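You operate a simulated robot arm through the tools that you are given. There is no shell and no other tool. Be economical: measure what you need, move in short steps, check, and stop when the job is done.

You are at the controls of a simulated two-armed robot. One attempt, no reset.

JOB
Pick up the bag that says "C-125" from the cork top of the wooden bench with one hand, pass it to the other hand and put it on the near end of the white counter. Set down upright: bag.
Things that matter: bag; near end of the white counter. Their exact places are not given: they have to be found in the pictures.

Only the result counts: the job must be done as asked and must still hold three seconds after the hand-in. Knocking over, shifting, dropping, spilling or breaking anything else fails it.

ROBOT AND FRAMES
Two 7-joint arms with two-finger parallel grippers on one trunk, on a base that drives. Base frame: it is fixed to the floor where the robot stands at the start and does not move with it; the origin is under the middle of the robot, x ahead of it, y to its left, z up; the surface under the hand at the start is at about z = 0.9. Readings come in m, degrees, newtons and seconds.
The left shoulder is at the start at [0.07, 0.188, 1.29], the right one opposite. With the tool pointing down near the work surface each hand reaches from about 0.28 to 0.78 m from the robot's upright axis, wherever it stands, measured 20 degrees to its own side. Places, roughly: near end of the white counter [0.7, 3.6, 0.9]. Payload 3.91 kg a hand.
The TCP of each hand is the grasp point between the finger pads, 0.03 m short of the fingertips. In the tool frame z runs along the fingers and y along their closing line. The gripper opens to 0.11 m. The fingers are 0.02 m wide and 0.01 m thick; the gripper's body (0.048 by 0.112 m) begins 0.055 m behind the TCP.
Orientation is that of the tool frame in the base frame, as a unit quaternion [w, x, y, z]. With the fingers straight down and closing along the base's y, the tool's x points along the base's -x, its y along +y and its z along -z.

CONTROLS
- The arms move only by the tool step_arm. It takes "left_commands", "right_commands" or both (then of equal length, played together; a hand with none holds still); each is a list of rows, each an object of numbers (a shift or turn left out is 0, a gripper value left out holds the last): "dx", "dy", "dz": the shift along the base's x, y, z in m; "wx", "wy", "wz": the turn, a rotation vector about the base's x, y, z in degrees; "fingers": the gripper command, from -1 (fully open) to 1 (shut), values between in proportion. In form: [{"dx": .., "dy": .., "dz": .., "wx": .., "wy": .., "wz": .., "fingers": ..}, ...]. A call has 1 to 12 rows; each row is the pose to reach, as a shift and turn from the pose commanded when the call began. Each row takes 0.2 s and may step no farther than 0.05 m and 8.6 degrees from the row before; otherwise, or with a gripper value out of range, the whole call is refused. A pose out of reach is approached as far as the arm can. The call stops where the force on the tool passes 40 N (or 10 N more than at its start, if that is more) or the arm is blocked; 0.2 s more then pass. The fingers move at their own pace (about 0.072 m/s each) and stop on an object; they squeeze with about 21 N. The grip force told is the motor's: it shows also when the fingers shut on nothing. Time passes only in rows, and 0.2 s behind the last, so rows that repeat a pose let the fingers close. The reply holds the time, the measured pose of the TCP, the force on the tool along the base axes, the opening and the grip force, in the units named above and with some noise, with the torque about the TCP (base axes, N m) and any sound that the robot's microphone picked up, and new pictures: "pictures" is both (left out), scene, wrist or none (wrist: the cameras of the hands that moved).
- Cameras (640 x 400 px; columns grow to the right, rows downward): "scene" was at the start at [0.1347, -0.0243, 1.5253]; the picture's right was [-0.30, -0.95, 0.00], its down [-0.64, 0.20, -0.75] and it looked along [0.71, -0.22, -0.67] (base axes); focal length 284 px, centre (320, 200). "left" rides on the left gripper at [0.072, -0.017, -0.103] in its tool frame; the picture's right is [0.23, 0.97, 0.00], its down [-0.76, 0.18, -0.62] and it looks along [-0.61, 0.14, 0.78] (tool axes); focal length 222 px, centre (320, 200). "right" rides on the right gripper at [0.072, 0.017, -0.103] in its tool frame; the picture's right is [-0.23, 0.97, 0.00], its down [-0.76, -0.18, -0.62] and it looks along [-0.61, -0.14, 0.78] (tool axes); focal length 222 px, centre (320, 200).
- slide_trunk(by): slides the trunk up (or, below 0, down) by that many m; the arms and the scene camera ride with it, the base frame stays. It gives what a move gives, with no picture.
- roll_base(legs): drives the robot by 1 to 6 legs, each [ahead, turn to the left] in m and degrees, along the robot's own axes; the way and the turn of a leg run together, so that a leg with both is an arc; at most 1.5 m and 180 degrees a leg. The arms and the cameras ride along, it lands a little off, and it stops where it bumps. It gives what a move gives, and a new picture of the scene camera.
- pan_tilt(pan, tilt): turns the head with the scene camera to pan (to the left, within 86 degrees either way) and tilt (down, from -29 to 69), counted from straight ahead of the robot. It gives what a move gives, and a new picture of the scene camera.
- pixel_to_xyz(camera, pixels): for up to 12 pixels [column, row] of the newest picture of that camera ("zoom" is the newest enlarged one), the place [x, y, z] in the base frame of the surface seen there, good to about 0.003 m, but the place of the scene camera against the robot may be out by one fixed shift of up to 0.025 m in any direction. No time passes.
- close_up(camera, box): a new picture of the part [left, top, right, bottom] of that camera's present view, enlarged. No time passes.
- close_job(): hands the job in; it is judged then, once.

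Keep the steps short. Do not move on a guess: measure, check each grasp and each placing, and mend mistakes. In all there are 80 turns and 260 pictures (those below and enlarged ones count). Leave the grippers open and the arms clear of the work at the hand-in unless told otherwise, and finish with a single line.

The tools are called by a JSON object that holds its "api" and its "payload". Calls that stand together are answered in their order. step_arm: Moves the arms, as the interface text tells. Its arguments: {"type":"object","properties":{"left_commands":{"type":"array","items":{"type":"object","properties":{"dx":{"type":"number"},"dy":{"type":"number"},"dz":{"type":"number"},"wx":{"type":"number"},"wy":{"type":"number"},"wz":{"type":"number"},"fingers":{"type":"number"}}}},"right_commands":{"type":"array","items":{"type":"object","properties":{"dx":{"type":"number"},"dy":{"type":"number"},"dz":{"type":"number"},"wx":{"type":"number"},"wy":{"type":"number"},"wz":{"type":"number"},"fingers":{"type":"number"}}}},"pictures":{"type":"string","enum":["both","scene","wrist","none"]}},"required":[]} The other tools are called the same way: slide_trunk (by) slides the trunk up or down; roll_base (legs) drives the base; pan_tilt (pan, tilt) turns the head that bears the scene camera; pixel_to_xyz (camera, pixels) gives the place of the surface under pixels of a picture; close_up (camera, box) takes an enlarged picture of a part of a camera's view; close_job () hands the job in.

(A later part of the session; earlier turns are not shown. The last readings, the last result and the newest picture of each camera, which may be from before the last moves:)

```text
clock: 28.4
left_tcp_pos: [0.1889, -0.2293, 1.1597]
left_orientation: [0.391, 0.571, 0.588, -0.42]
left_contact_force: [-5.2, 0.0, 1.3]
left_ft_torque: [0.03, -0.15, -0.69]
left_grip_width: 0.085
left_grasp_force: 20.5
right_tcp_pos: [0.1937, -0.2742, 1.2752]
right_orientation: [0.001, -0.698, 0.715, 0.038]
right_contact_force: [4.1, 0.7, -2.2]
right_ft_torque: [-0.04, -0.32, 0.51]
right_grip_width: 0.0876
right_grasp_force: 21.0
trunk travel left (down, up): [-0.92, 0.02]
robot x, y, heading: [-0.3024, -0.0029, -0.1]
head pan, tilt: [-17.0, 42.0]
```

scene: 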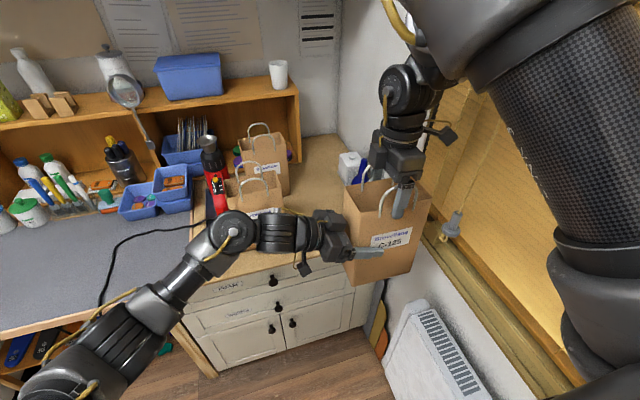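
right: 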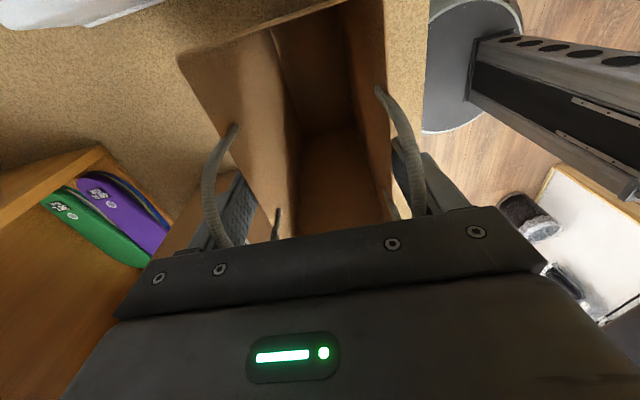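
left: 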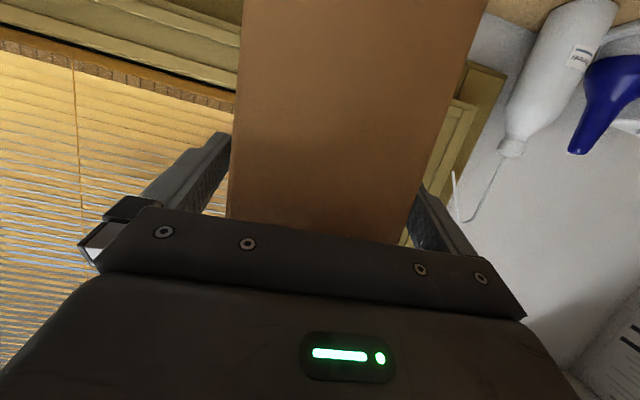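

Both hands hold the bag, the left at 0.085 m and 20.5 N. I'll open the right hand.

{"api": "step_arm", "payload": {"right_commands": [{"fingers": 0.0}, {"fingers": -1}, {"fingers": -1}, {"fingers": -1}], "pictures": "both"}}

{"api": "close_up", "payload": {"camera": "scene", "box": [240, 100, 480, 310]}}

```text
clock: 29.4
left_tcp_pos: [0.1901, -0.2295, 1.1587]
left_orientation: [0.392, 0.569, 0.589, -0.419]
left_contact_force: [-0.1, -0.3, -1.0]
left_ft_torque: [0.04, 0.03, 0.04]
left_grip_width: 0.0846
left_grasp_force: 21.5
right_tcp_pos: [0.1933, -0.2747, 1.2755]
right_orientation: [0.0, -0.698, 0.715, 0.039]
right_contact_force: [-0.2, 0.5, 0.0]
right_ft_torque: [0.04, -0.01, 0.02]
right_grip_width: 0.11
right_grasp_force: 0.1
trunk travel left (down, up): [-0.92, 0.02]
robot x, y, heading: [-0.2994, -0.0011, -0.4]
head pan, tilt: [-17.0, 42.0]
```

scene: 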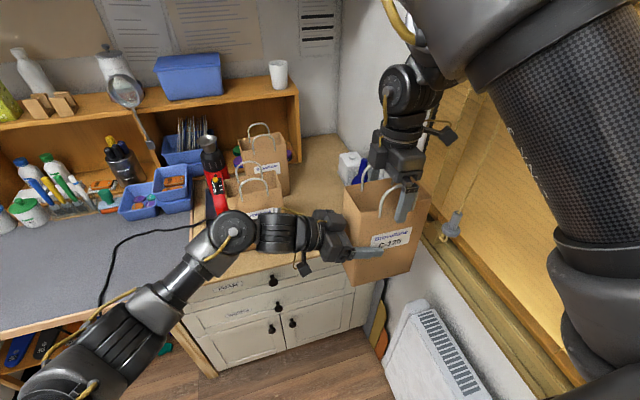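
right: 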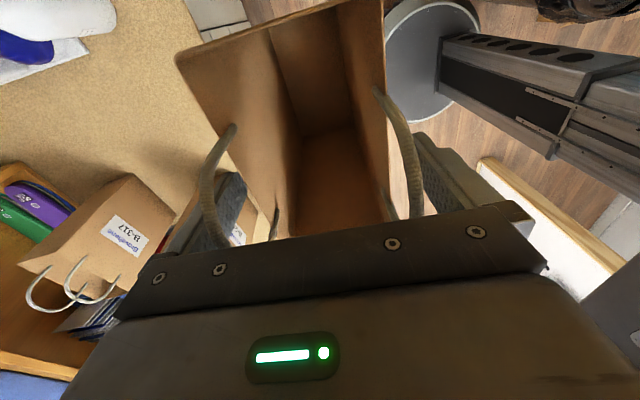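

```text
1.90 times, centred on (360, 205) of scene
```

zoom: 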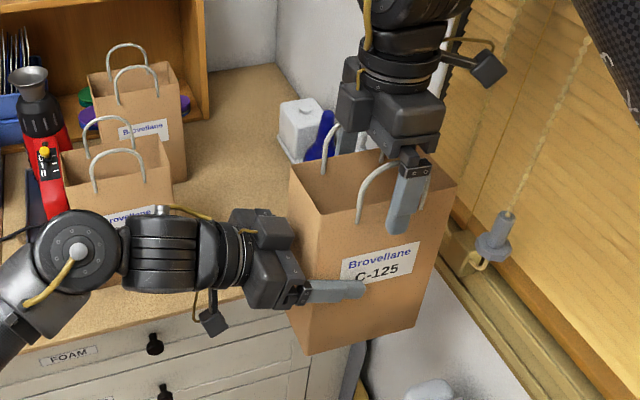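

The left hand alone holds the bag steadily. I'll lower the left hand straight down to draw the bag out from between the right fingers.

{"api": "step_arm", "payload": {"left_commands": [{"dz": -0.02}, {"dz": -0.04}, {"dz": -0.06}, {"dz": -0.08}, {"dz": -0.1}, {"dz": -0.1}], "pictures": "scene"}}

```text
clock: 30.8
left_tcp_pos: [0.1888, -0.2279, 1.0603]
left_orientation: [0.391, 0.57, 0.588, -0.42]
left_contact_force: [0.5, -0.2, -0.2]
left_ft_torque: [0.0, -0.01, 0.02]
left_grip_width: 0.0847
left_grasp_force: 21.3
right_tcp_pos: [0.1933, -0.2742, 1.2748]
right_orientation: [0.0, -0.698, 0.715, 0.038]
right_contact_force: [0.3, 0.3, -0.3]
right_ft_torque: [0.04, -0.02, -0.01]
right_grip_width: 0.1099
right_grasp_force: 0.1
trunk travel left (down, up): [-0.92, 0.02]
robot x, y, heading: [-0.2976, 0.001, -0.2]
head pan, tilt: [-17.0, 42.0]
```

scene: 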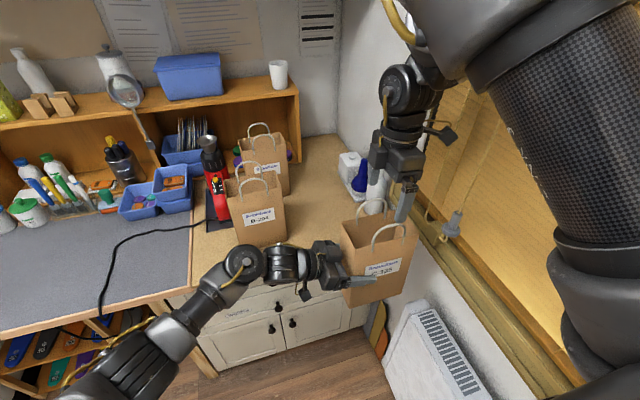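

The handover is done. Before driving, I'll measure how wide the arms stick out.

{"api": "pixel_to_xyz", "payload": {"camera": "scene", "pixels": [[540, 100], [600, 200], [620, 280], [620, 340], [635, 110], [110, 370], [80, 390], [180, 340]]}}

{"api": "pan_tilt", "payload": {"pan": -70, "tilt": 40}}

{"api": "pixel_to_xyz", "payload": {"camera": "scene", "pixels": [[320, 200], [250, 200], [400, 200], [320, 300], [200, 300], [450, 300], [320, 100], [500, 200], [200, 100]]}}

{"api": "pan_tilt", "payload": {"pan": 70, "tilt": 35}}

```text
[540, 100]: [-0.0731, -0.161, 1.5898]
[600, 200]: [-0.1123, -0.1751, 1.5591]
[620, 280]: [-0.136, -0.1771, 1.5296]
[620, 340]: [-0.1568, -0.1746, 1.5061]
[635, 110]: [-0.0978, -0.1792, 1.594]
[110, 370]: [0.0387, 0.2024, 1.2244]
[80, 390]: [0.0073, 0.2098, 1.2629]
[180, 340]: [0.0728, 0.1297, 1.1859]
```

```text
clock: 32.0
left_tcp_pos: [0.1886, -0.2276, 1.0587]
left_orientation: [0.391, 0.57, 0.588, -0.42]
left_contact_force: [0.5, 0.1, 0.5]
left_ft_torque: [0.06, 0.01, 0.0]
left_grip_width: 0.0846
left_grasp_force: 21.0
right_tcp_pos: [0.1935, -0.2743, 1.2749]
right_orientation: [0.0, -0.697, 0.716, 0.038]
right_contact_force: [0.6, 0.4, 0.9]
right_ft_torque: [0.03, 0.03, 0.02]
right_grip_width: 0.11
right_grasp_force: 0.0
trunk travel left (down, up): [-0.92, 0.02]
robot x, y, heading: [-0.3014, 0.002, -0.3]
head pan, tilt: [-70.0, 40.0]
```

scene: 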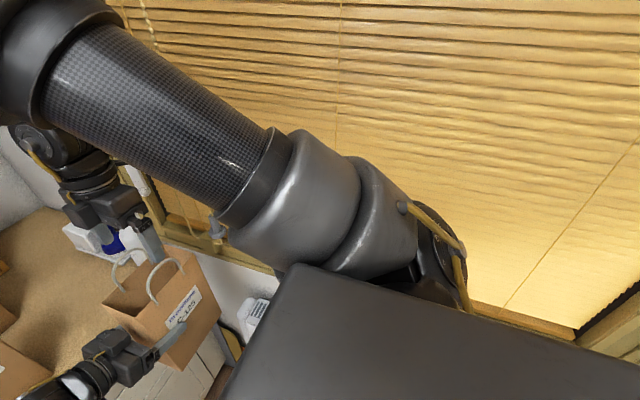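

```text
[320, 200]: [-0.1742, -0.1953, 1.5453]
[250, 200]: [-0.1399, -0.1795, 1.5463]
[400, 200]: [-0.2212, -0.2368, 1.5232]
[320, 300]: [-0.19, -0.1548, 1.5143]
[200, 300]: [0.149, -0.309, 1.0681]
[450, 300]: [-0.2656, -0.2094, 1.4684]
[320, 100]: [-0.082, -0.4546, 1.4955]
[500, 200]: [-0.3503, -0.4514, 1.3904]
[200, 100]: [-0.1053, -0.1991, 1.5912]
```

```text
clock: 34.2
left_tcp_pos: [0.188, -0.227, 1.0598]
left_orientation: [0.391, 0.57, 0.589, -0.419]
left_contact_force: [0.2, -0.8, -0.1]
left_ft_torque: [0.01, 0.0, -0.04]
left_grip_width: 0.0848
left_grasp_force: 20.9
right_tcp_pos: [0.1936, -0.2735, 1.2739]
right_orientation: [0.001, -0.698, 0.715, 0.038]
right_contact_force: [-0.9, -0.2, -0.6]
right_ft_torque: [0.02, 0.0, -0.03]
right_grip_width: 0.1101
right_grasp_force: 0.1
trunk travel left (down, up): [-0.92, 0.02]
robot x, y, heading: [-0.2997, 0.0015, -0.4]
head pan, tilt: [70.0, 35.0]
```

scene: 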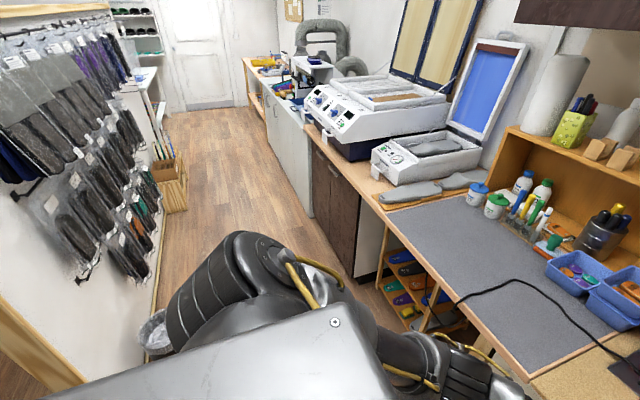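

The right arm is folded compactly within about 0.3 m laterally. I'll measure the left elbow and then the lane.

{"api": "pixel_to_xyz", "payload": {"camera": "scene", "pixels": [[180, 310], [240, 250], [160, 330], [220, 300], [80, 280], [130, 270], [50, 385], [310, 180], [325, 140], [375, 160]]}}

{"api": "roll_base", "payload": {"legs": [[-0.06, 0]]}}

```text
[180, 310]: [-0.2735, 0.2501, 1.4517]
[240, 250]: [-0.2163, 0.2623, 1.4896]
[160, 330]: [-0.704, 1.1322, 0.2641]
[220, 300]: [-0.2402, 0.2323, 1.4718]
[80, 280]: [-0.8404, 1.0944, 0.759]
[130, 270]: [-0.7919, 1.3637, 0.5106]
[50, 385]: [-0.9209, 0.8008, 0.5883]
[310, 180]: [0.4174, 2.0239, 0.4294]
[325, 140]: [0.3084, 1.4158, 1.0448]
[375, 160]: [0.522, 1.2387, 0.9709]
```

```text
clock: 35.2
left_tcp_pos: [0.1394, -0.2265, 1.0551]
left_orientation: [0.388, 0.569, 0.59, -0.422]
left_contact_force: [0.8, -0.2, -0.3]
left_ft_torque: [0.01, 0.02, -0.05]
left_grip_width: 0.0849
left_grasp_force: 21.4
right_tcp_pos: [0.1463, -0.2736, 1.2711]
right_orientation: [-0.002, -0.698, 0.715, 0.041]
right_contact_force: [0.5, 0.5, 0.3]
right_ft_torque: [0.02, 0.08, 0.01]
right_grip_width: 0.1099
right_grasp_force: 0.0
trunk travel left (down, up): [-0.92, 0.02]
robot x, y, heading: [-0.3574, 0.002, -0.3]
head pan, tilt: [70.0, 35.0]
```

scene: 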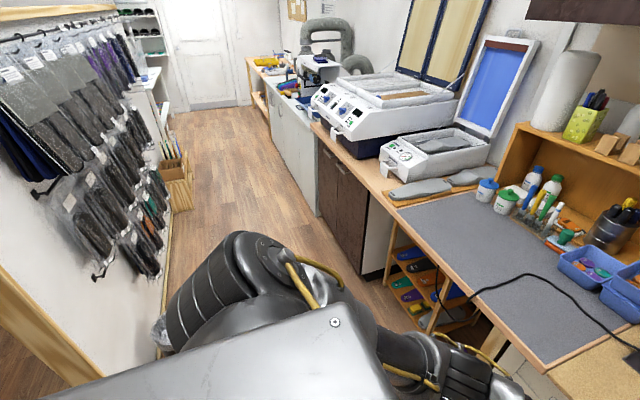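

The left arm is slim, within about 0.27 m laterally. I'll turn left 90° in place.

{"api": "roll_base", "payload": {"legs": [[0, 45], [0, 45]]}}

{"api": "pan_tilt", "payload": {"pan": 0, "tilt": 30}}

```text
clock: 39.8
left_tcp_pos: [-0.1343, 0.4926, 1.0596]
left_orientation: [0.573, -0.016, 0.819, -0.018]
left_contact_force: [0.2, -1.7, 0.5]
left_ft_torque: [0.01, 0.01, 0.02]
left_grip_width: 0.0847
left_grasp_force: 21.0
right_tcp_pos: [-0.0885, 0.4976, 1.2741]
right_orientation: [0.027, 0.999, -0.008, -0.028]
right_contact_force: [-0.2, 0.6, 0.1]
right_ft_torque: [0.01, 0.03, 0.02]
right_grip_width: 0.11
right_grasp_force: 0.1
trunk travel left (down, up): [-0.92, 0.02]
robot x, y, heading: [-0.3601, 0.0012, 90.0]
head pan, tilt: [70.0, 35.0]
```

scene: 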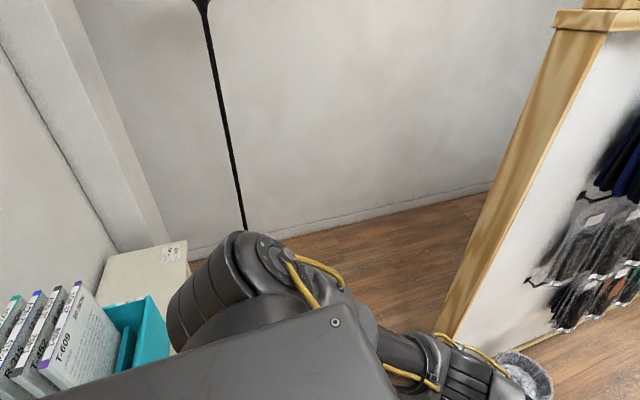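

```text
clock: 41.2
left_tcp_pos: [-0.135, 0.492, 1.0592]
left_orientation: [0.574, -0.016, 0.819, -0.019]
left_contact_force: [0.3, -1.0, -0.5]
left_ft_torque: [-0.07, 0.06, 0.01]
left_grip_width: 0.0847
left_grasp_force: 21.4
right_tcp_pos: [-0.0884, 0.4968, 1.2742]
right_orientation: [0.026, 0.999, -0.009, -0.028]
right_contact_force: [-0.2, -0.6, -0.6]
right_ft_torque: [0.01, 0.01, -0.02]
right_grip_width: 0.1101
right_grasp_force: 0.1
trunk travel left (down, up): [-0.92, 0.02]
robot x, y, heading: [-0.3583, -0.0003, 90.4]
head pan, tilt: [0.0, 30.0]
```

scene: 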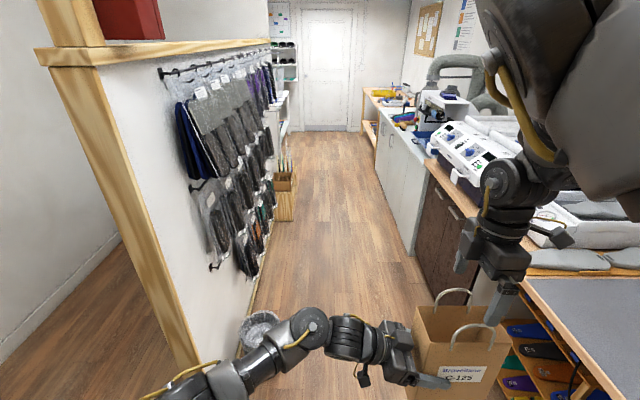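

The robot faces the corridor with the wastebasket ahead on the left. I'll shift right with a shallow S-curve into the lane at x≈−0.23.

{"api": "roll_base", "payload": {"legs": [[0.35, -20], [0.35, 20]]}}

{"api": "pixel_to_xyz", "payload": {"camera": "scene", "pixels": [[280, 190], [290, 215], [372, 120], [420, 140], [400, 110], [440, 170], [380, 160]]}}

```text
clock: 45.3
left_tcp_pos: [-0.0149, 1.1693, 1.0615]
left_orientation: [0.574, -0.015, 0.819, -0.017]
left_contact_force: [0.2, -0.2, -0.3]
left_ft_torque: [0.04, 0.05, 0.03]
left_grip_width: 0.0846
left_grasp_force: 21.0
right_tcp_pos: [0.0316, 1.1748, 1.276]
right_orientation: [0.026, 0.999, -0.009, -0.027]
right_contact_force: [0.2, 0.5, -0.2]
right_ft_torque: [0.04, 0.0, -0.01]
right_grip_width: 0.11
right_grasp_force: 0.1
trunk travel left (down, up): [-0.92, 0.02]
robot x, y, heading: [-0.2382, 0.6799, 90.3]
head pan, tilt: [0.0, 30.0]
```

scene: 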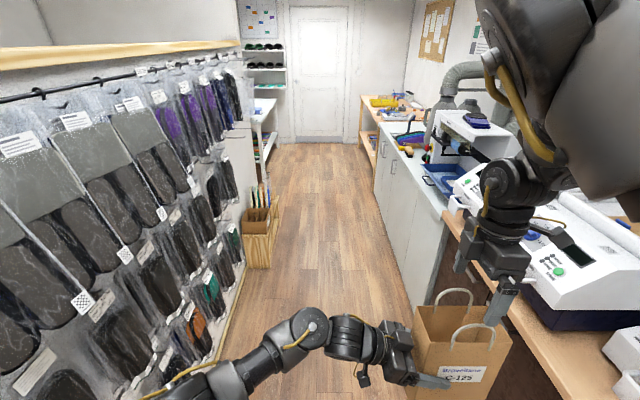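

```text
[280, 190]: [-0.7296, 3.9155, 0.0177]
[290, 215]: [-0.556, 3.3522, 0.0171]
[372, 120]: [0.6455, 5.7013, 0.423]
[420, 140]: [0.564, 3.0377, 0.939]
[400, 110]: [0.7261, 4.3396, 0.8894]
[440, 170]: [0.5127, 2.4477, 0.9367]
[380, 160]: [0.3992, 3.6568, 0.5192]
```

The white counter is on the right, beyond the press. I'll enlarge the view.

{"api": "close_up", "payload": {"camera": "scene", "box": [340, 70, 500, 220]}}

{"api": "pixel_to_xyz", "payload": {"camera": "scene", "pixels": [[380, 125], [395, 122], [384, 135], [410, 155], [425, 180], [441, 205], [445, 150], [418, 112], [410, 150], [405, 105], [430, 195], [404, 140]]}}

```text
2.67 times, centred on (420, 145) of scene
```

zoom: 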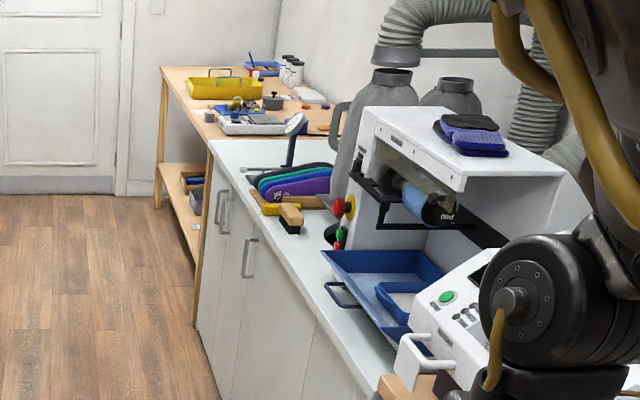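

```text
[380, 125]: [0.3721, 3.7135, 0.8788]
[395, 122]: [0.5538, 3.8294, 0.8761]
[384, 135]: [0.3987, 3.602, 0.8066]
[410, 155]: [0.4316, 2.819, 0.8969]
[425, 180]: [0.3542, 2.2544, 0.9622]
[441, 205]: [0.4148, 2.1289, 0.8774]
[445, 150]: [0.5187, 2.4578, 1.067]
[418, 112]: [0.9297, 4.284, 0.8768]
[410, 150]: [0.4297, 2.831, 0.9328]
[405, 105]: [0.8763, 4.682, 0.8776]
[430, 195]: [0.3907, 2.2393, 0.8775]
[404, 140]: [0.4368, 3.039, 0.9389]
```

The free part of the white counter, around y 3.4–3.8, matches the given place (0.7, 3.6). I'll drive ahead 1.3 m and look again.

{"api": "roll_base", "payload": {"legs": [[0.65, -3], [0.65, 3]]}}

{"api": "pixel_to_xyz", "payload": {"camera": "scene", "pixels": [[240, 230], [270, 230], [275, 290], [400, 150], [390, 140], [420, 140], [440, 200], [430, 160], [385, 130], [450, 230], [400, 180]]}}

{"api": "close_up", "payload": {"camera": "scene", "box": [340, 70, 500, 220]}}

```text
clock: 52.1
left_tcp_pos: [0.0299, 2.4662, 1.0595]
left_orientation: [0.574, -0.011, 0.819, -0.021]
left_contact_force: [-0.3, 0.0, 0.4]
left_ft_torque: [0.03, 0.02, 0.01]
left_grip_width: 0.0848
left_grasp_force: 20.9
right_tcp_pos: [0.0749, 2.4703, 1.2749]
right_orientation: [0.026, 0.999, -0.015, -0.028]
right_contact_force: [0.6, -0.8, -0.2]
right_ft_torque: [0.03, -0.03, 0.04]
right_grip_width: 0.1101
right_grasp_force: 0.0
trunk travel left (down, up): [-0.92, 0.02]
robot x, y, heading: [-0.2039, 1.9808, 89.5]
head pan, tilt: [0.0, 30.0]
```

scene: 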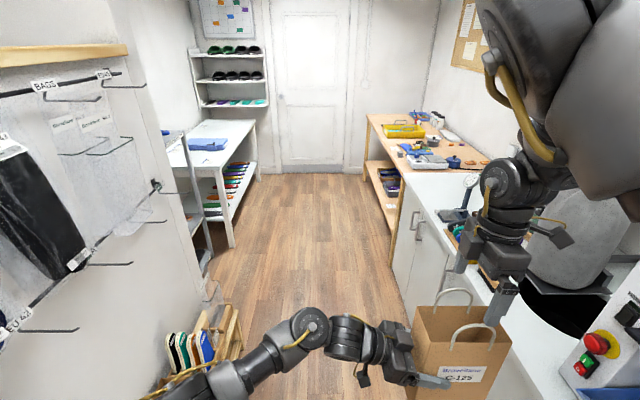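

```text
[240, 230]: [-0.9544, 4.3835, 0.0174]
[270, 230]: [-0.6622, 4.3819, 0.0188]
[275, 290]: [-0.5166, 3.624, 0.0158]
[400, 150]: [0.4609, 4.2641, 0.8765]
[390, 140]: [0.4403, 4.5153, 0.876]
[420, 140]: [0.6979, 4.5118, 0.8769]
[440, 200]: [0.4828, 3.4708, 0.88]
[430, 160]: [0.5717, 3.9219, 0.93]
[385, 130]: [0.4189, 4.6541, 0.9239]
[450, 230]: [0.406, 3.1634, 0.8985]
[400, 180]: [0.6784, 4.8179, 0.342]
```

```text
2.67 times, centred on (420, 145) of scene
```

zoom: 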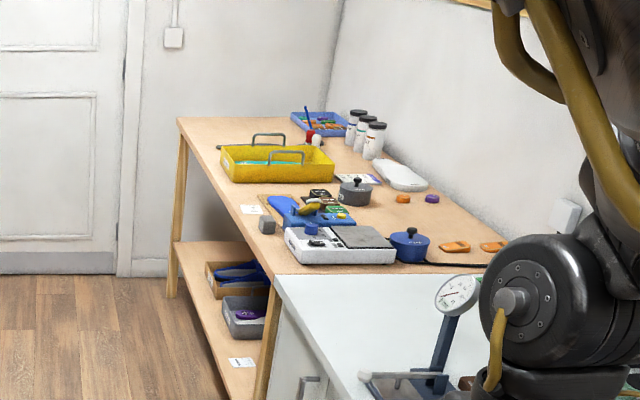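

The counter's far end adjoins the wood table at y≈3.8. I'll advance further, then pan right to see the free area and the gauge stand.

{"api": "roll_base", "payload": {"legs": [[0.9, 1]]}}

{"api": "pan_tilt", "payload": {"pan": -75, "tilt": 40}}

{"api": "pan_tilt", "payload": {"pan": -15, "tilt": 40}}

```text
clock: 56.8
left_tcp_pos: [0.0183, 3.3567, 1.0607]
left_orientation: [0.573, -0.019, 0.819, -0.015]
left_contact_force: [0.6, -0.8, -0.4]
left_ft_torque: [-0.02, 0.05, 0.01]
left_grip_width: 0.0846
left_grasp_force: 20.5
right_tcp_pos: [0.0641, 3.3627, 1.275]
right_orientation: [0.025, 0.999, -0.004, -0.027]
right_contact_force: [0.4, -0.4, 0.5]
right_ft_torque: [0.0, -0.02, 0.02]
right_grip_width: 0.1098
right_grasp_force: 0.2
trunk travel left (down, up): [-0.92, 0.02]
robot x, y, heading: [-0.2041, 2.8621, 90.8]
head pan, tilt: [0.0, 30.0]
```

scene: 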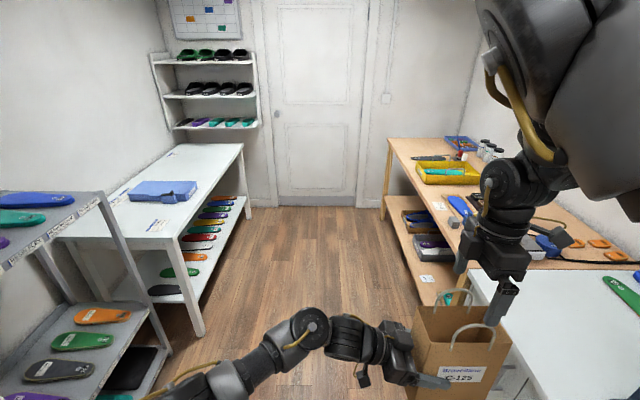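

```text
clock: 58.2
left_tcp_pos: [0.0183, 3.3588, 1.06]
left_orientation: [0.574, -0.02, 0.819, -0.015]
left_contact_force: [-1.0, 0.1, 0.2]
left_ft_torque: [-0.01, 0.03, 0.0]
left_grip_width: 0.0848
left_grasp_force: 20.7
right_tcp_pos: [0.065, 3.3641, 1.2742]
right_orientation: [0.026, 0.999, -0.006, -0.028]
right_contact_force: [0.4, -0.4, -0.1]
right_ft_torque: [0.03, 0.01, 0.03]
right_grip_width: 0.11
right_grasp_force: 0.1
trunk travel left (down, up): [-0.92, 0.02]
robot x, y, heading: [-0.2015, 2.8664, 90.8]
head pan, tilt: [-75.0, 40.0]
```

scene: 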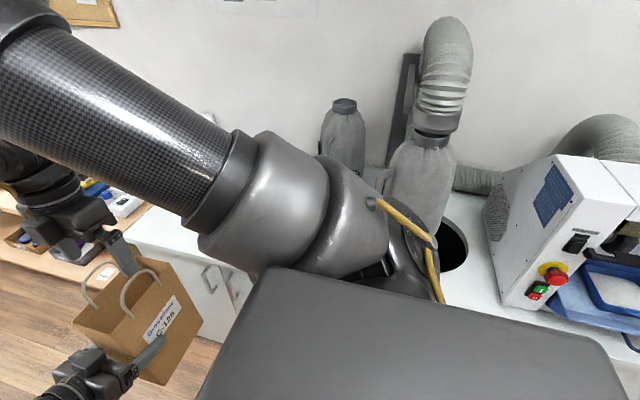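

```text
clock: 59.5
left_tcp_pos: [0.0176, 3.3584, 1.0598]
left_orientation: [0.574, -0.02, 0.819, -0.015]
left_contact_force: [0.4, 0.1, -0.2]
left_ft_torque: [0.03, -0.02, 0.03]
left_grip_width: 0.0848
left_grasp_force: 20.6
right_tcp_pos: [0.0637, 3.3652, 1.2749]
right_orientation: [0.027, 0.999, -0.005, -0.028]
right_contact_force: [-0.3, 0.4, 1.0]
right_ft_torque: [0.03, -0.01, 0.01]
right_grip_width: 0.1102
right_grasp_force: 0.0
trunk travel left (down, up): [-0.92, 0.02]
robot x, y, heading: [-0.2054, 2.8634, 90.4]
head pan, tilt: [-15.0, 40.0]
```

scene: 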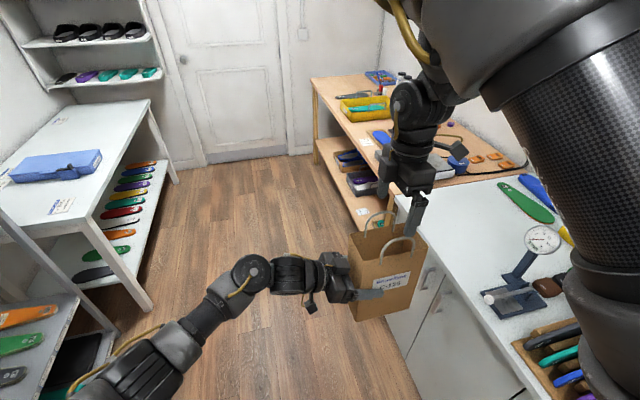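

The free area of the white counter is visible at about (470,230). The gauge stand is at (515,290) and the insoles at (530,200). I'll measure them.

{"api": "pixel_to_xyz", "payload": {"camera": "scene", "pixels": [[402, 205], [425, 190], [500, 172], [470, 230], [500, 240], [447, 250], [495, 292], [484, 313], [510, 186], [545, 222], [520, 345], [460, 290]]}}

{"api": "close_up", "payload": {"camera": "scene", "box": [380, 130, 600, 400]}}

```text
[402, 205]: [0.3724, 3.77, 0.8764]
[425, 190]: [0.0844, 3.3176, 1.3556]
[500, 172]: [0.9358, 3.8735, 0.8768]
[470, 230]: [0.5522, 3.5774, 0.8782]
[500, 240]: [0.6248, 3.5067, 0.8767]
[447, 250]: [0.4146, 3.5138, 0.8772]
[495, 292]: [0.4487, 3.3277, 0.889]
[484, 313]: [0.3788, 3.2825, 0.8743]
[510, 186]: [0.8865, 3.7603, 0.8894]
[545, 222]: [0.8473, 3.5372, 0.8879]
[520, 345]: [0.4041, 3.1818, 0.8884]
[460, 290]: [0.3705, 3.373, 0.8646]
```

```text
1.48 times, centred on (490, 265) of scene
```

zoom: 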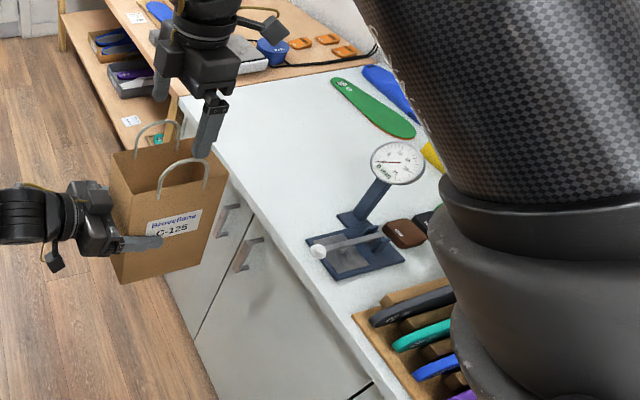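

The counter top is at about 0.862 after removing the camera's bias. The free area is x 0.38–0.85, y 3.42–3.8, so I'll aim for the bag at about (0.53, 3.6). I'll drive to y≈3.87 and then turn right to face the counter.

{"api": "roll_base", "payload": {"legs": [[0.5, 5], [0.5, -6]]}}

{"api": "pixel_to_xyz", "payload": {"camera": "scene", "pixels": [[320, 390], [470, 150], [500, 200], [450, 200], [480, 250], [20, 300]]}}

```text
clock: 65.0
left_tcp_pos: [-0.016, 4.3475, 1.0605]
left_orientation: [0.573, -0.008, 0.819, -0.023]
left_contact_force: [0.0, 1.1, -0.2]
left_ft_torque: [0.0, 0.0, 0.02]
left_grip_width: 0.0848
left_grasp_force: 21.0
right_tcp_pos: [0.0315, 4.3522, 1.2745]
right_orientation: [0.026, 0.999, -0.019, -0.028]
right_contact_force: [-0.4, -0.3, 0.2]
right_ft_torque: [-0.02, 0.01, 0.0]
right_grip_width: 0.1097
right_grasp_force: 0.1
trunk travel left (down, up): [-0.92, 0.02]
robot x, y, heading: [-0.2523, 3.856, 89.0]
head pan, tilt: [-15.0, 40.0]
```

scene: 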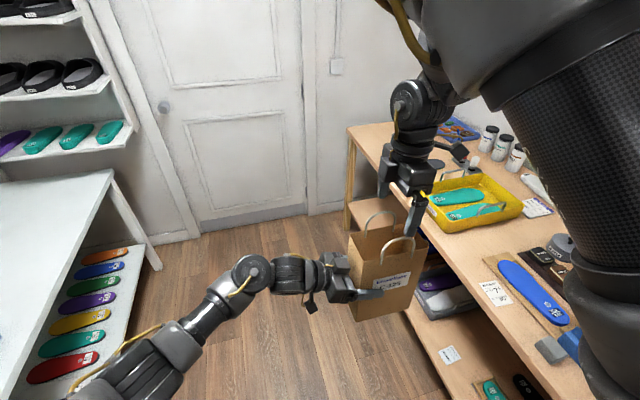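

```text
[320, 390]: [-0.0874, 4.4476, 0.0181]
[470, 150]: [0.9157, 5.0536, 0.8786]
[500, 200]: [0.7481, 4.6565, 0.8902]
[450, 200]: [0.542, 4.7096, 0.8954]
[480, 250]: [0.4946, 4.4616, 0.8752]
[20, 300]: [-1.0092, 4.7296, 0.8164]
```

The sweep is clear: the nearest table items are about 0.78 m from the axis, and the bag's reach is 0.64 m. I'll turn right 89°.

{"api": "roll_base", "payload": {"legs": [[0, -45], [0, -44]]}}

{"api": "pixel_to_xyz", "payload": {"camera": "scene", "pixels": [[300, 200], [330, 150], [420, 300], [250, 200], [350, 330], [440, 250]]}}

```text
clock: 69.5
left_tcp_pos: [0.2427, 3.6408, 1.0583]
left_orientation: [0.394, 0.566, 0.592, -0.417]
left_contact_force: [-0.1, 0.6, -0.4]
left_ft_torque: [0.03, 0.02, 0.02]
left_grip_width: 0.0846
left_grasp_force: 21.0
right_tcp_pos: [0.2492, 3.5945, 1.2742]
right_orientation: [0.001, -0.703, 0.71, 0.039]
right_contact_force: [0.3, -0.5, -0.5]
right_ft_torque: [0.0, -0.03, 0.04]
right_grip_width: 0.1099
right_grasp_force: 0.1
trunk travel left (down, up): [-0.92, 0.02]
robot x, y, heading: [-0.2473, 3.8599, 0.3]
head pan, tilt: [-15.0, 40.0]
```

scene: 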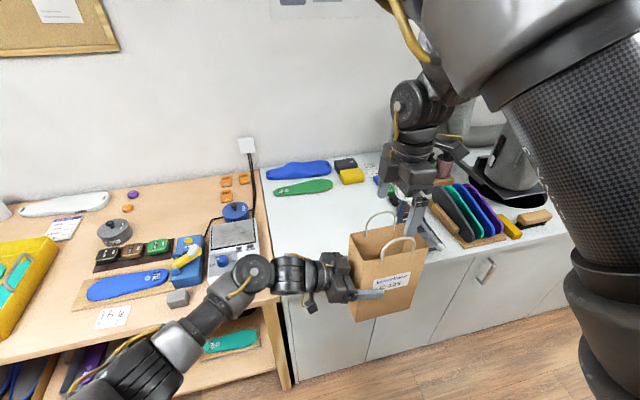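

```text
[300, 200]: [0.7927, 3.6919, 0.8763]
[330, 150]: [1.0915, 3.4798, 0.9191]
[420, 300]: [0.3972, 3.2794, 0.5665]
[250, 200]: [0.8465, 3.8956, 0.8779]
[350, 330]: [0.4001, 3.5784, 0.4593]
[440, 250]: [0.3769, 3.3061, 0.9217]
```

Everything is clear. I'll check the left forearm's height over the wood-table items before rolling forward.

{"api": "pixel_to_xyz", "payload": {"camera": "scene", "pixels": [[253, 272], [295, 270], [210, 310], [178, 296], [235, 235], [235, 210], [190, 250], [312, 305], [340, 262], [275, 310], [420, 235], [150, 350]]}}

{"api": "close_up", "payload": {"camera": "left", "box": [0, 0, 640, 400]}}

```text
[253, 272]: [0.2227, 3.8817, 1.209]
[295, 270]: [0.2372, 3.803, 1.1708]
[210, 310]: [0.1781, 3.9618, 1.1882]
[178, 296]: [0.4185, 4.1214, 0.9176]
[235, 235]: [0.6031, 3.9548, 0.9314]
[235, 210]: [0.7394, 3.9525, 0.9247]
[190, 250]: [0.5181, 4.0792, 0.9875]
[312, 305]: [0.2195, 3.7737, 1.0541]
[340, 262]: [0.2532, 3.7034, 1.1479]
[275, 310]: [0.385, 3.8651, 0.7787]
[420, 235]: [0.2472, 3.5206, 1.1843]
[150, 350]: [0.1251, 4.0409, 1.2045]
```

```text
1.00 times, centred on (320, 200) of left (not enlarged: the box is as wide or as high as the picture)
```

zoom: 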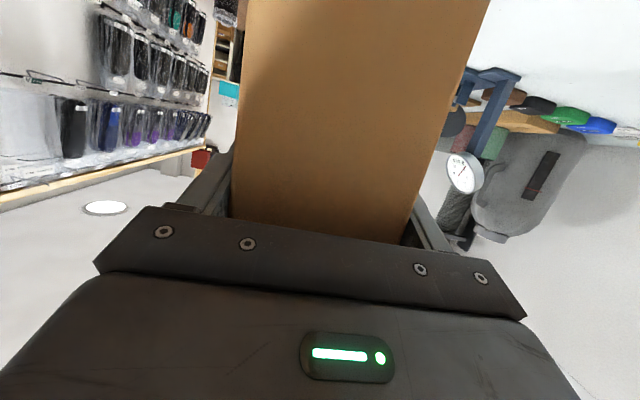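

There's plenty of height. I'll roll ahead 0.24 m.

{"api": "roll_base", "payload": {"legs": [[0.24, 0]]}}

{"api": "close_up", "payload": {"camera": "scene", "box": [240, 130, 520, 330]}}

{"api": "pixel_to_xyz", "payload": {"camera": "scene", "pixels": [[300, 200], [300, 300], [450, 220], [440, 250], [280, 250]]}}

```text
clock: 71.3
left_tcp_pos: [0.4791, 3.6402, 1.0598]
left_orientation: [0.395, 0.566, 0.592, -0.416]
left_contact_force: [-0.5, -0.9, -0.3]
left_ft_torque: [0.01, 0.02, 0.01]
left_grip_width: 0.0847
left_grasp_force: 21.3
right_tcp_pos: [0.4833, 3.5955, 1.2755]
right_orientation: [0.001, -0.702, 0.712, 0.037]
right_contact_force: [-1.0, -0.4, -0.8]
right_ft_torque: [0.01, -0.02, -0.01]
right_grip_width: 0.11
right_grasp_force: 0.1
trunk travel left (down, up): [-0.92, 0.02]
robot x, y, heading: [-0.0127, 3.8668, 0.3]
head pan, tilt: [-15.0, 40.0]
```

scene: 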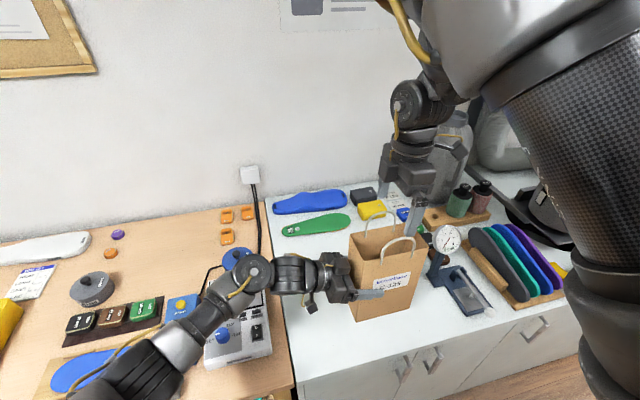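

```text
2.00 times, centred on (380, 230) of scene
```

zoom: 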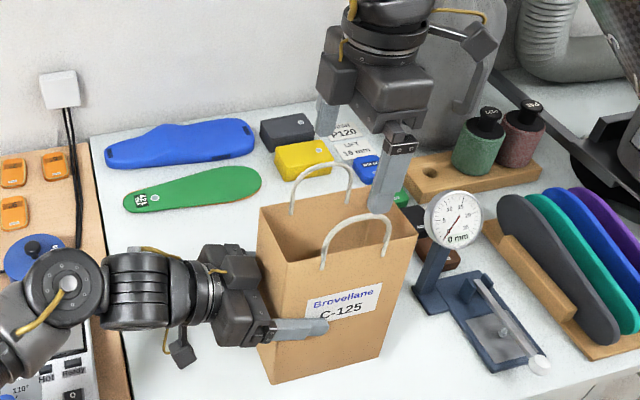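

```text
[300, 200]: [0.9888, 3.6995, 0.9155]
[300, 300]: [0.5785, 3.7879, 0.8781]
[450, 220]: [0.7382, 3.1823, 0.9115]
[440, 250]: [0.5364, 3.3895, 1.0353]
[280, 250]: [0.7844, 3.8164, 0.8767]
```

The bag hangs over the free area at about (0.485, 3.60). I'll lower 4 cm, then shift +4 cm in x and take out the 3° roll before measuring the bottom.

{"api": "step_arm", "payload": {"left_commands": [{"dz": -0.02}, {"dz": -0.04}, {"dz": -0.04, "dx": 0.02, "wy": -1.5}, {"dz": -0.04, "dx": 0.04, "wy": -3}, {"dz": -0.04, "dx": 0.04, "wy": -3}, {"dz": -0.04, "dx": 0.04, "wy": -3}], "pictures": "both"}}

{"api": "close_up", "payload": {"camera": "scene", "box": [300, 180, 480, 350]}}

```text
clock: 72.7
left_tcp_pos: [0.5199, 3.6414, 1.0198]
left_orientation: [0.408, 0.578, 0.581, -0.402]
left_contact_force: [-0.1, 0.3, -0.6]
left_ft_torque: [0.01, -0.02, -0.02]
left_grip_width: 0.0847
left_grasp_force: 21.4
right_tcp_pos: [0.4872, 3.5952, 1.2732]
right_orientation: [0.001, -0.701, 0.712, 0.039]
right_contact_force: [-0.5, -0.2, 0.2]
right_ft_torque: [0.0, 0.0, -0.01]
right_grip_width: 0.11
right_grasp_force: 0.1
trunk travel left (down, up): [-0.92, 0.02]
robot x, y, heading: [-0.0147, 3.8629, 0.3]
head pan, tilt: [-15.0, 40.0]
```

scene: 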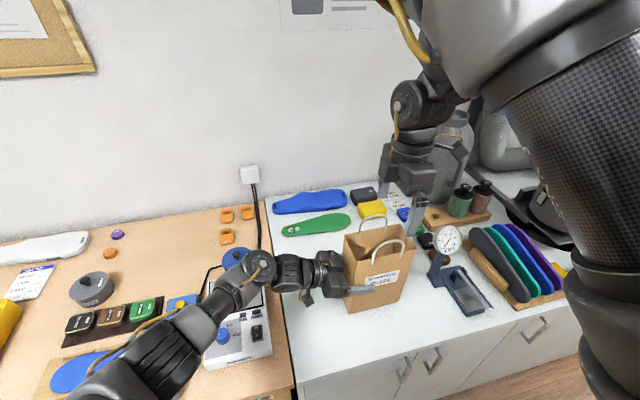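
left: 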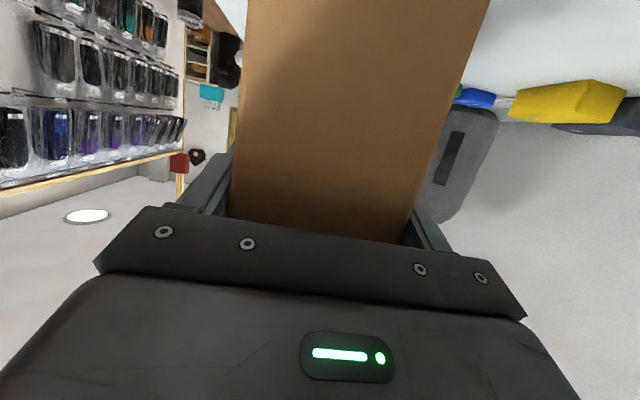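

```text
2.35 times, centred on (390, 265) of scene
```

zoom: 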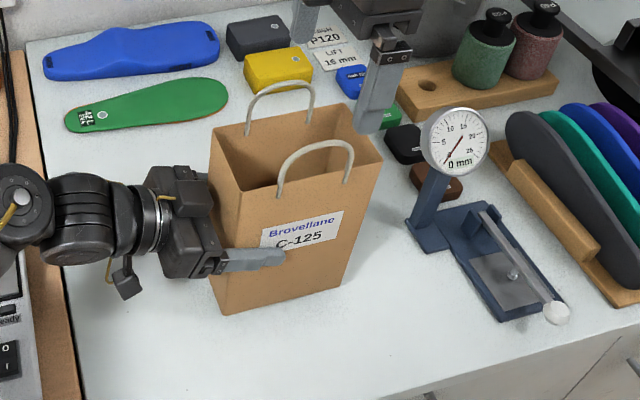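

I'll measure the front face, bottom edge and counter through the enlarged picture.

{"api": "pixel_to_xyz", "payload": {"camera": "zoom", "pixels": [[226, 305], [336, 283], [250, 200], [365, 172], [280, 290], [300, 205], [240, 345], [350, 320], [218, 290], [218, 170], [222, 280], [345, 230]]}}

{"api": "pixel_to_xyz", "payload": {"camera": "left", "pixels": [[360, 20], [320, 220], [260, 40], [240, 200], [470, 40], [410, 200]]}}

```text
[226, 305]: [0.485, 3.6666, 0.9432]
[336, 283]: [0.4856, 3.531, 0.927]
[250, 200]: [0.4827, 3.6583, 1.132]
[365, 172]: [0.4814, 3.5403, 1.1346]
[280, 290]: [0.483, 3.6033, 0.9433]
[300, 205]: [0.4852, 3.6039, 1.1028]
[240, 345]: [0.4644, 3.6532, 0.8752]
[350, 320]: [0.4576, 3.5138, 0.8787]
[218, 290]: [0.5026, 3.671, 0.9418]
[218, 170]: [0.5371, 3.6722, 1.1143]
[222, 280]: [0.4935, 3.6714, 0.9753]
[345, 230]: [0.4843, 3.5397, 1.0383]
```

```text
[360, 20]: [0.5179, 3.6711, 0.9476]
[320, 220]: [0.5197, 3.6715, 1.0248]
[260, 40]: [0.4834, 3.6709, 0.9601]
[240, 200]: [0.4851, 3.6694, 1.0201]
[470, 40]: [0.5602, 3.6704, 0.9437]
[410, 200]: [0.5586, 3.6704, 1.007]
```

The front face is vertical within 1°. The bottom is about 0.90 and the counter about 0.862–0.875. I'll lower 2 cm and watch the force.

{"api": "step_arm", "payload": {"left_commands": [{"dz": -0.01}, {"dz": -0.018}, {"dz": -0.022}, {"dz": -0.022}], "pictures": "scene"}}

{"api": "close_up", "payload": {"camera": "scene", "box": [330, 250, 430, 340]}}

{"api": "pixel_to_xyz", "payload": {"camera": "zoom", "pixels": [[200, 300], [200, 310], [200, 320], [200, 330], [200, 340], [200, 350], [350, 280], [350, 300], [350, 320], [350, 340]]}}

```text
clock: 73.7
left_tcp_pos: [0.5218, 3.6427, 0.9973]
left_orientation: [0.408, 0.578, 0.581, -0.403]
left_contact_force: [0.0, -0.5, 0.4]
left_ft_torque: [0.05, 0.01, -0.01]
left_grip_width: 0.0843
left_grasp_force: 20.7
right_tcp_pos: [0.4867, 3.596, 1.2738]
right_orientation: [0.001, -0.701, 0.712, 0.038]
right_contact_force: [0.0, 0.3, 0.2]
right_ft_torque: [0.02, 0.0, -0.01]
right_grip_width: 0.1102
right_grasp_force: 0.2
trunk travel left (down, up): [-0.92, 0.02]
robot x, y, heading: [-0.011, 3.865, 0.5]
head pan, tilt: [-15.0, 40.0]
```

scene: 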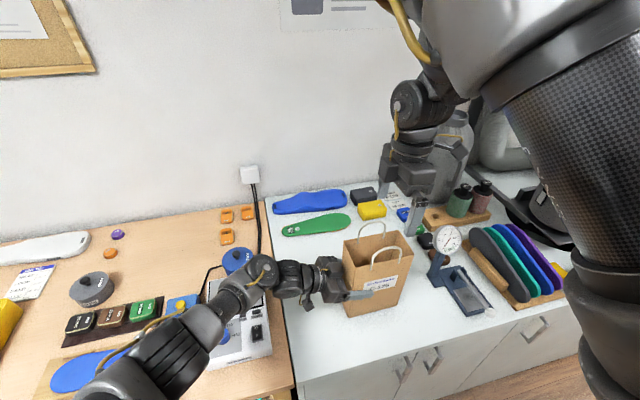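

```text
4.44 times, centred on (380, 295) of scene
```

zoom: 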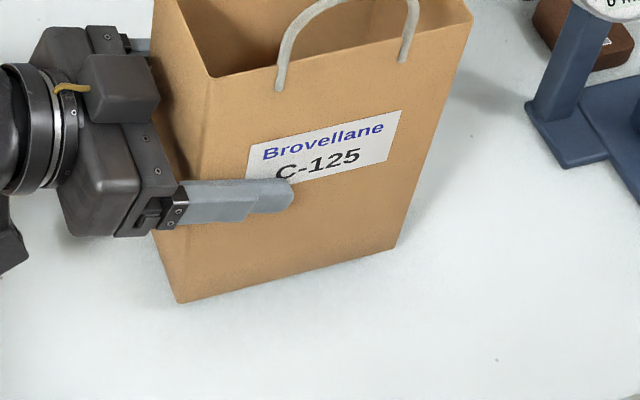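

```text
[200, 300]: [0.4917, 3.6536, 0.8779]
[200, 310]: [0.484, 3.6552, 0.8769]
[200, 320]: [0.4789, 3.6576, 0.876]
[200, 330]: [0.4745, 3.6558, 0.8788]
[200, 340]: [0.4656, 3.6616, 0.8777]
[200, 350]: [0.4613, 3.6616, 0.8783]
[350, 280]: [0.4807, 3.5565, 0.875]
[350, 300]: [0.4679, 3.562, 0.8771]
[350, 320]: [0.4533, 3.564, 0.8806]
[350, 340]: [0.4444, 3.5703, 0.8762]
```

No contact yet. The geometry suggests about 1.5 cm of gap remains, so I'll lower 1.2 cm and then go in fine steps.

{"api": "step_arm", "payload": {"left_commands": [{"dz": -0.006}, {"dz": -0.012}, {"dz": -0.012}], "pictures": "none"}}

{"api": "close_up", "payload": {"camera": "scene", "box": [330, 250, 430, 340]}}

{"api": "pixel_to_xyz", "payload": {"camera": "zoom", "pixels": [[200, 300], [200, 305], [200, 310], [200, 315], [200, 320], [350, 260], [350, 270], [350, 280], [350, 290]]}}

```text
clock: 74.5
left_tcp_pos: [0.52, 3.6407, 0.9859]
left_orientation: [0.409, 0.577, 0.581, -0.403]
left_contact_force: [0.7, -0.5, 0.5]
left_ft_torque: [0.01, 0.0, -0.01]
left_grip_width: 0.0849
left_grasp_force: 21.0
right_tcp_pos: [0.4848, 3.5949, 1.2749]
right_orientation: [0.001, -0.701, 0.712, 0.039]
right_contact_force: [-0.4, -0.7, 0.0]
right_ft_torque: [-0.01, -0.03, 0.01]
right_grip_width: 0.1101
right_grasp_force: 0.1
trunk travel left (down, up): [-0.92, 0.02]
robot x, y, heading: [-0.0073, 3.8652, 0.4]
head pan, tilt: [-15.0, 40.0]
```

```text
4.44 times, centred on (380, 295) of scene
```

zoom: 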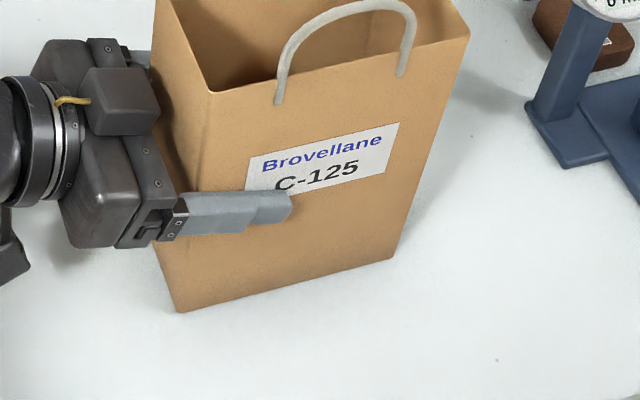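

```text
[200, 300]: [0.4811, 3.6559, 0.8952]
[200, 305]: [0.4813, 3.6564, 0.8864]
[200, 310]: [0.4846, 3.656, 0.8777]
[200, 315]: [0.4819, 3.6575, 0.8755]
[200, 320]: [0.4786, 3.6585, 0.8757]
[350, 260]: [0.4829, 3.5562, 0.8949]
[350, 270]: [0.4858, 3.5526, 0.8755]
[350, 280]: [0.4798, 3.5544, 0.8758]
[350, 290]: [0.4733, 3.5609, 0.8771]
```

The bottom is now about 5 mm above the counter. I'll go down in 2 mm rows.

{"api": "step_arm", "payload": {"left_commands": [{"dz": -0.002}, {"dz": -0.003}, {"dz": -0.004}, {"dz": -0.004}], "pictures": "none"}}

```text
clock: 75.5
left_tcp_pos: [0.5205, 3.6409, 0.9825]
left_orientation: [0.408, 0.578, 0.581, -0.402]
left_contact_force: [-0.6, -0.1, -0.4]
left_ft_torque: [0.03, -0.01, 0.0]
left_grip_width: 0.0846
left_grasp_force: 21.2
right_tcp_pos: [0.4857, 3.5946, 1.2749]
right_orientation: [0.001, -0.701, 0.712, 0.04]
right_contact_force: [0.2, 0.0, 0.5]
right_ft_torque: [-0.01, 0.04, 0.01]
right_grip_width: 0.11
right_grasp_force: 0.1
trunk travel left (down, up): [-0.92, 0.02]
robot x, y, heading: [-0.0129, 3.8612, 0.5]
head pan, tilt: [-15.0, 40.0]
```

No contact yet, so I'll continue.

{"api": "step_arm", "payload": {"left_commands": [{"dz": -0.001}, {"dz": -0.002}, {"dz": -0.003}, {"dz": -0.003}], "pictures": "none"}}

{"api": "close_up", "payload": {"camera": "scene", "box": [330, 250, 430, 340]}}

```text
clock: 76.5
left_tcp_pos: [0.5213, 3.6421, 0.9808]
left_orientation: [0.41, 0.577, 0.58, -0.402]
left_contact_force: [4.1, 1.5, 16.3]
left_ft_torque: [-0.28, 0.24, 0.02]
left_grip_width: 0.085
left_grasp_force: 20.9
right_tcp_pos: [0.4862, 3.596, 1.276]
right_orientation: [0.002, -0.702, 0.711, 0.038]
right_contact_force: [0.3, 0.3, -0.4]
right_ft_torque: [0.0, -0.02, 0.0]
right_grip_width: 0.1098
right_grasp_force: 0.1
trunk travel left (down, up): [-0.92, 0.02]
robot x, y, heading: [-0.0141, 3.8659, 0.5]
head pan, tilt: [-15.0, 40.0]
```

```text
4.44 times, centred on (380, 295) of scene
```

zoom: 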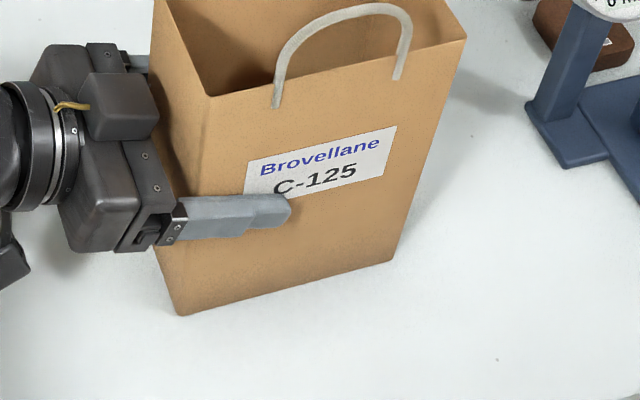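

Contact: 16 N upward. I'll relax 1.5 mm and open the left fingers gently.

{"api": "step_arm", "payload": {"left_commands": [{"dz": 0.0015}, {"dz": 0.0015, "fingers": 0.4}, {"dz": 0.0015, "fingers": 0.0}, {"dz": 0.0015, "fingers": -1}, {"dz": 0.0015, "fingers": -1}, {"dz": 0.0015, "fingers": -1}], "pictures": "both"}}

{"api": "close_up", "payload": {"camera": "scene", "box": [300, 190, 460, 340]}}

```text
clock: 77.9
left_tcp_pos: [0.5198, 3.6423, 0.9788]
left_orientation: [0.408, 0.578, 0.581, -0.403]
left_contact_force: [0.7, -0.5, -1.0]
left_ft_torque: [0.02, -0.03, 0.02]
left_grip_width: 0.1098
left_grasp_force: 0.2
right_tcp_pos: [0.4866, 3.5937, 1.2735]
right_orientation: [0.001, -0.701, 0.712, 0.039]
right_contact_force: [0.1, 0.0, -0.1]
right_ft_torque: [-0.01, 0.03, -0.01]
right_grip_width: 0.1098
right_grasp_force: 0.0
trunk travel left (down, up): [-0.92, 0.02]
robot x, y, heading: [-0.0094, 3.863, 0.4]
head pan, tilt: [-15.0, 40.0]
```

scene: 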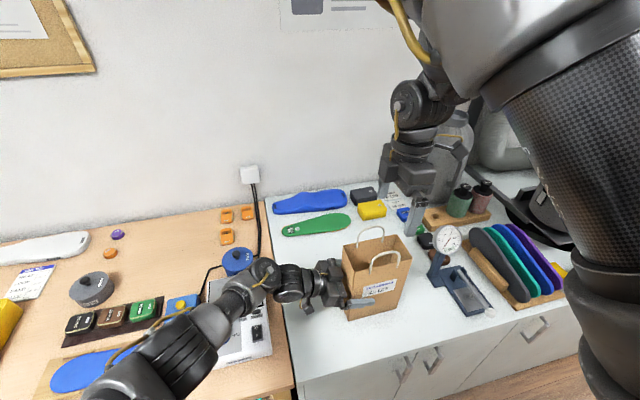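
left: 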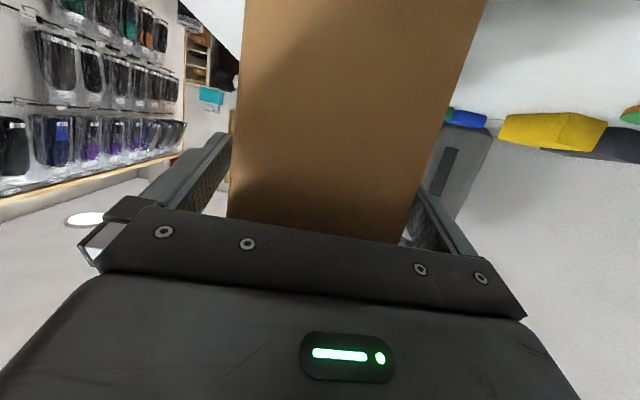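

```text
2.67 times, centred on (380, 265) of scene
```

zoom: 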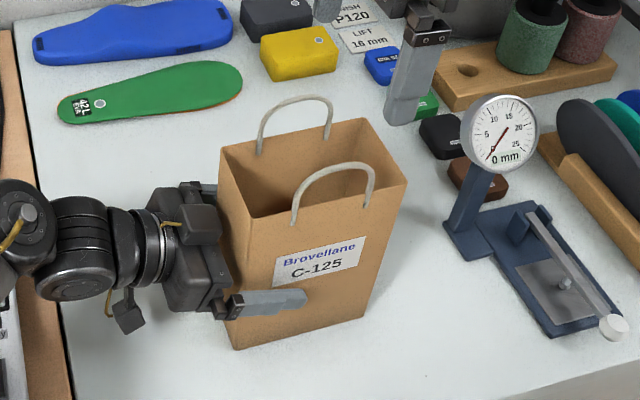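

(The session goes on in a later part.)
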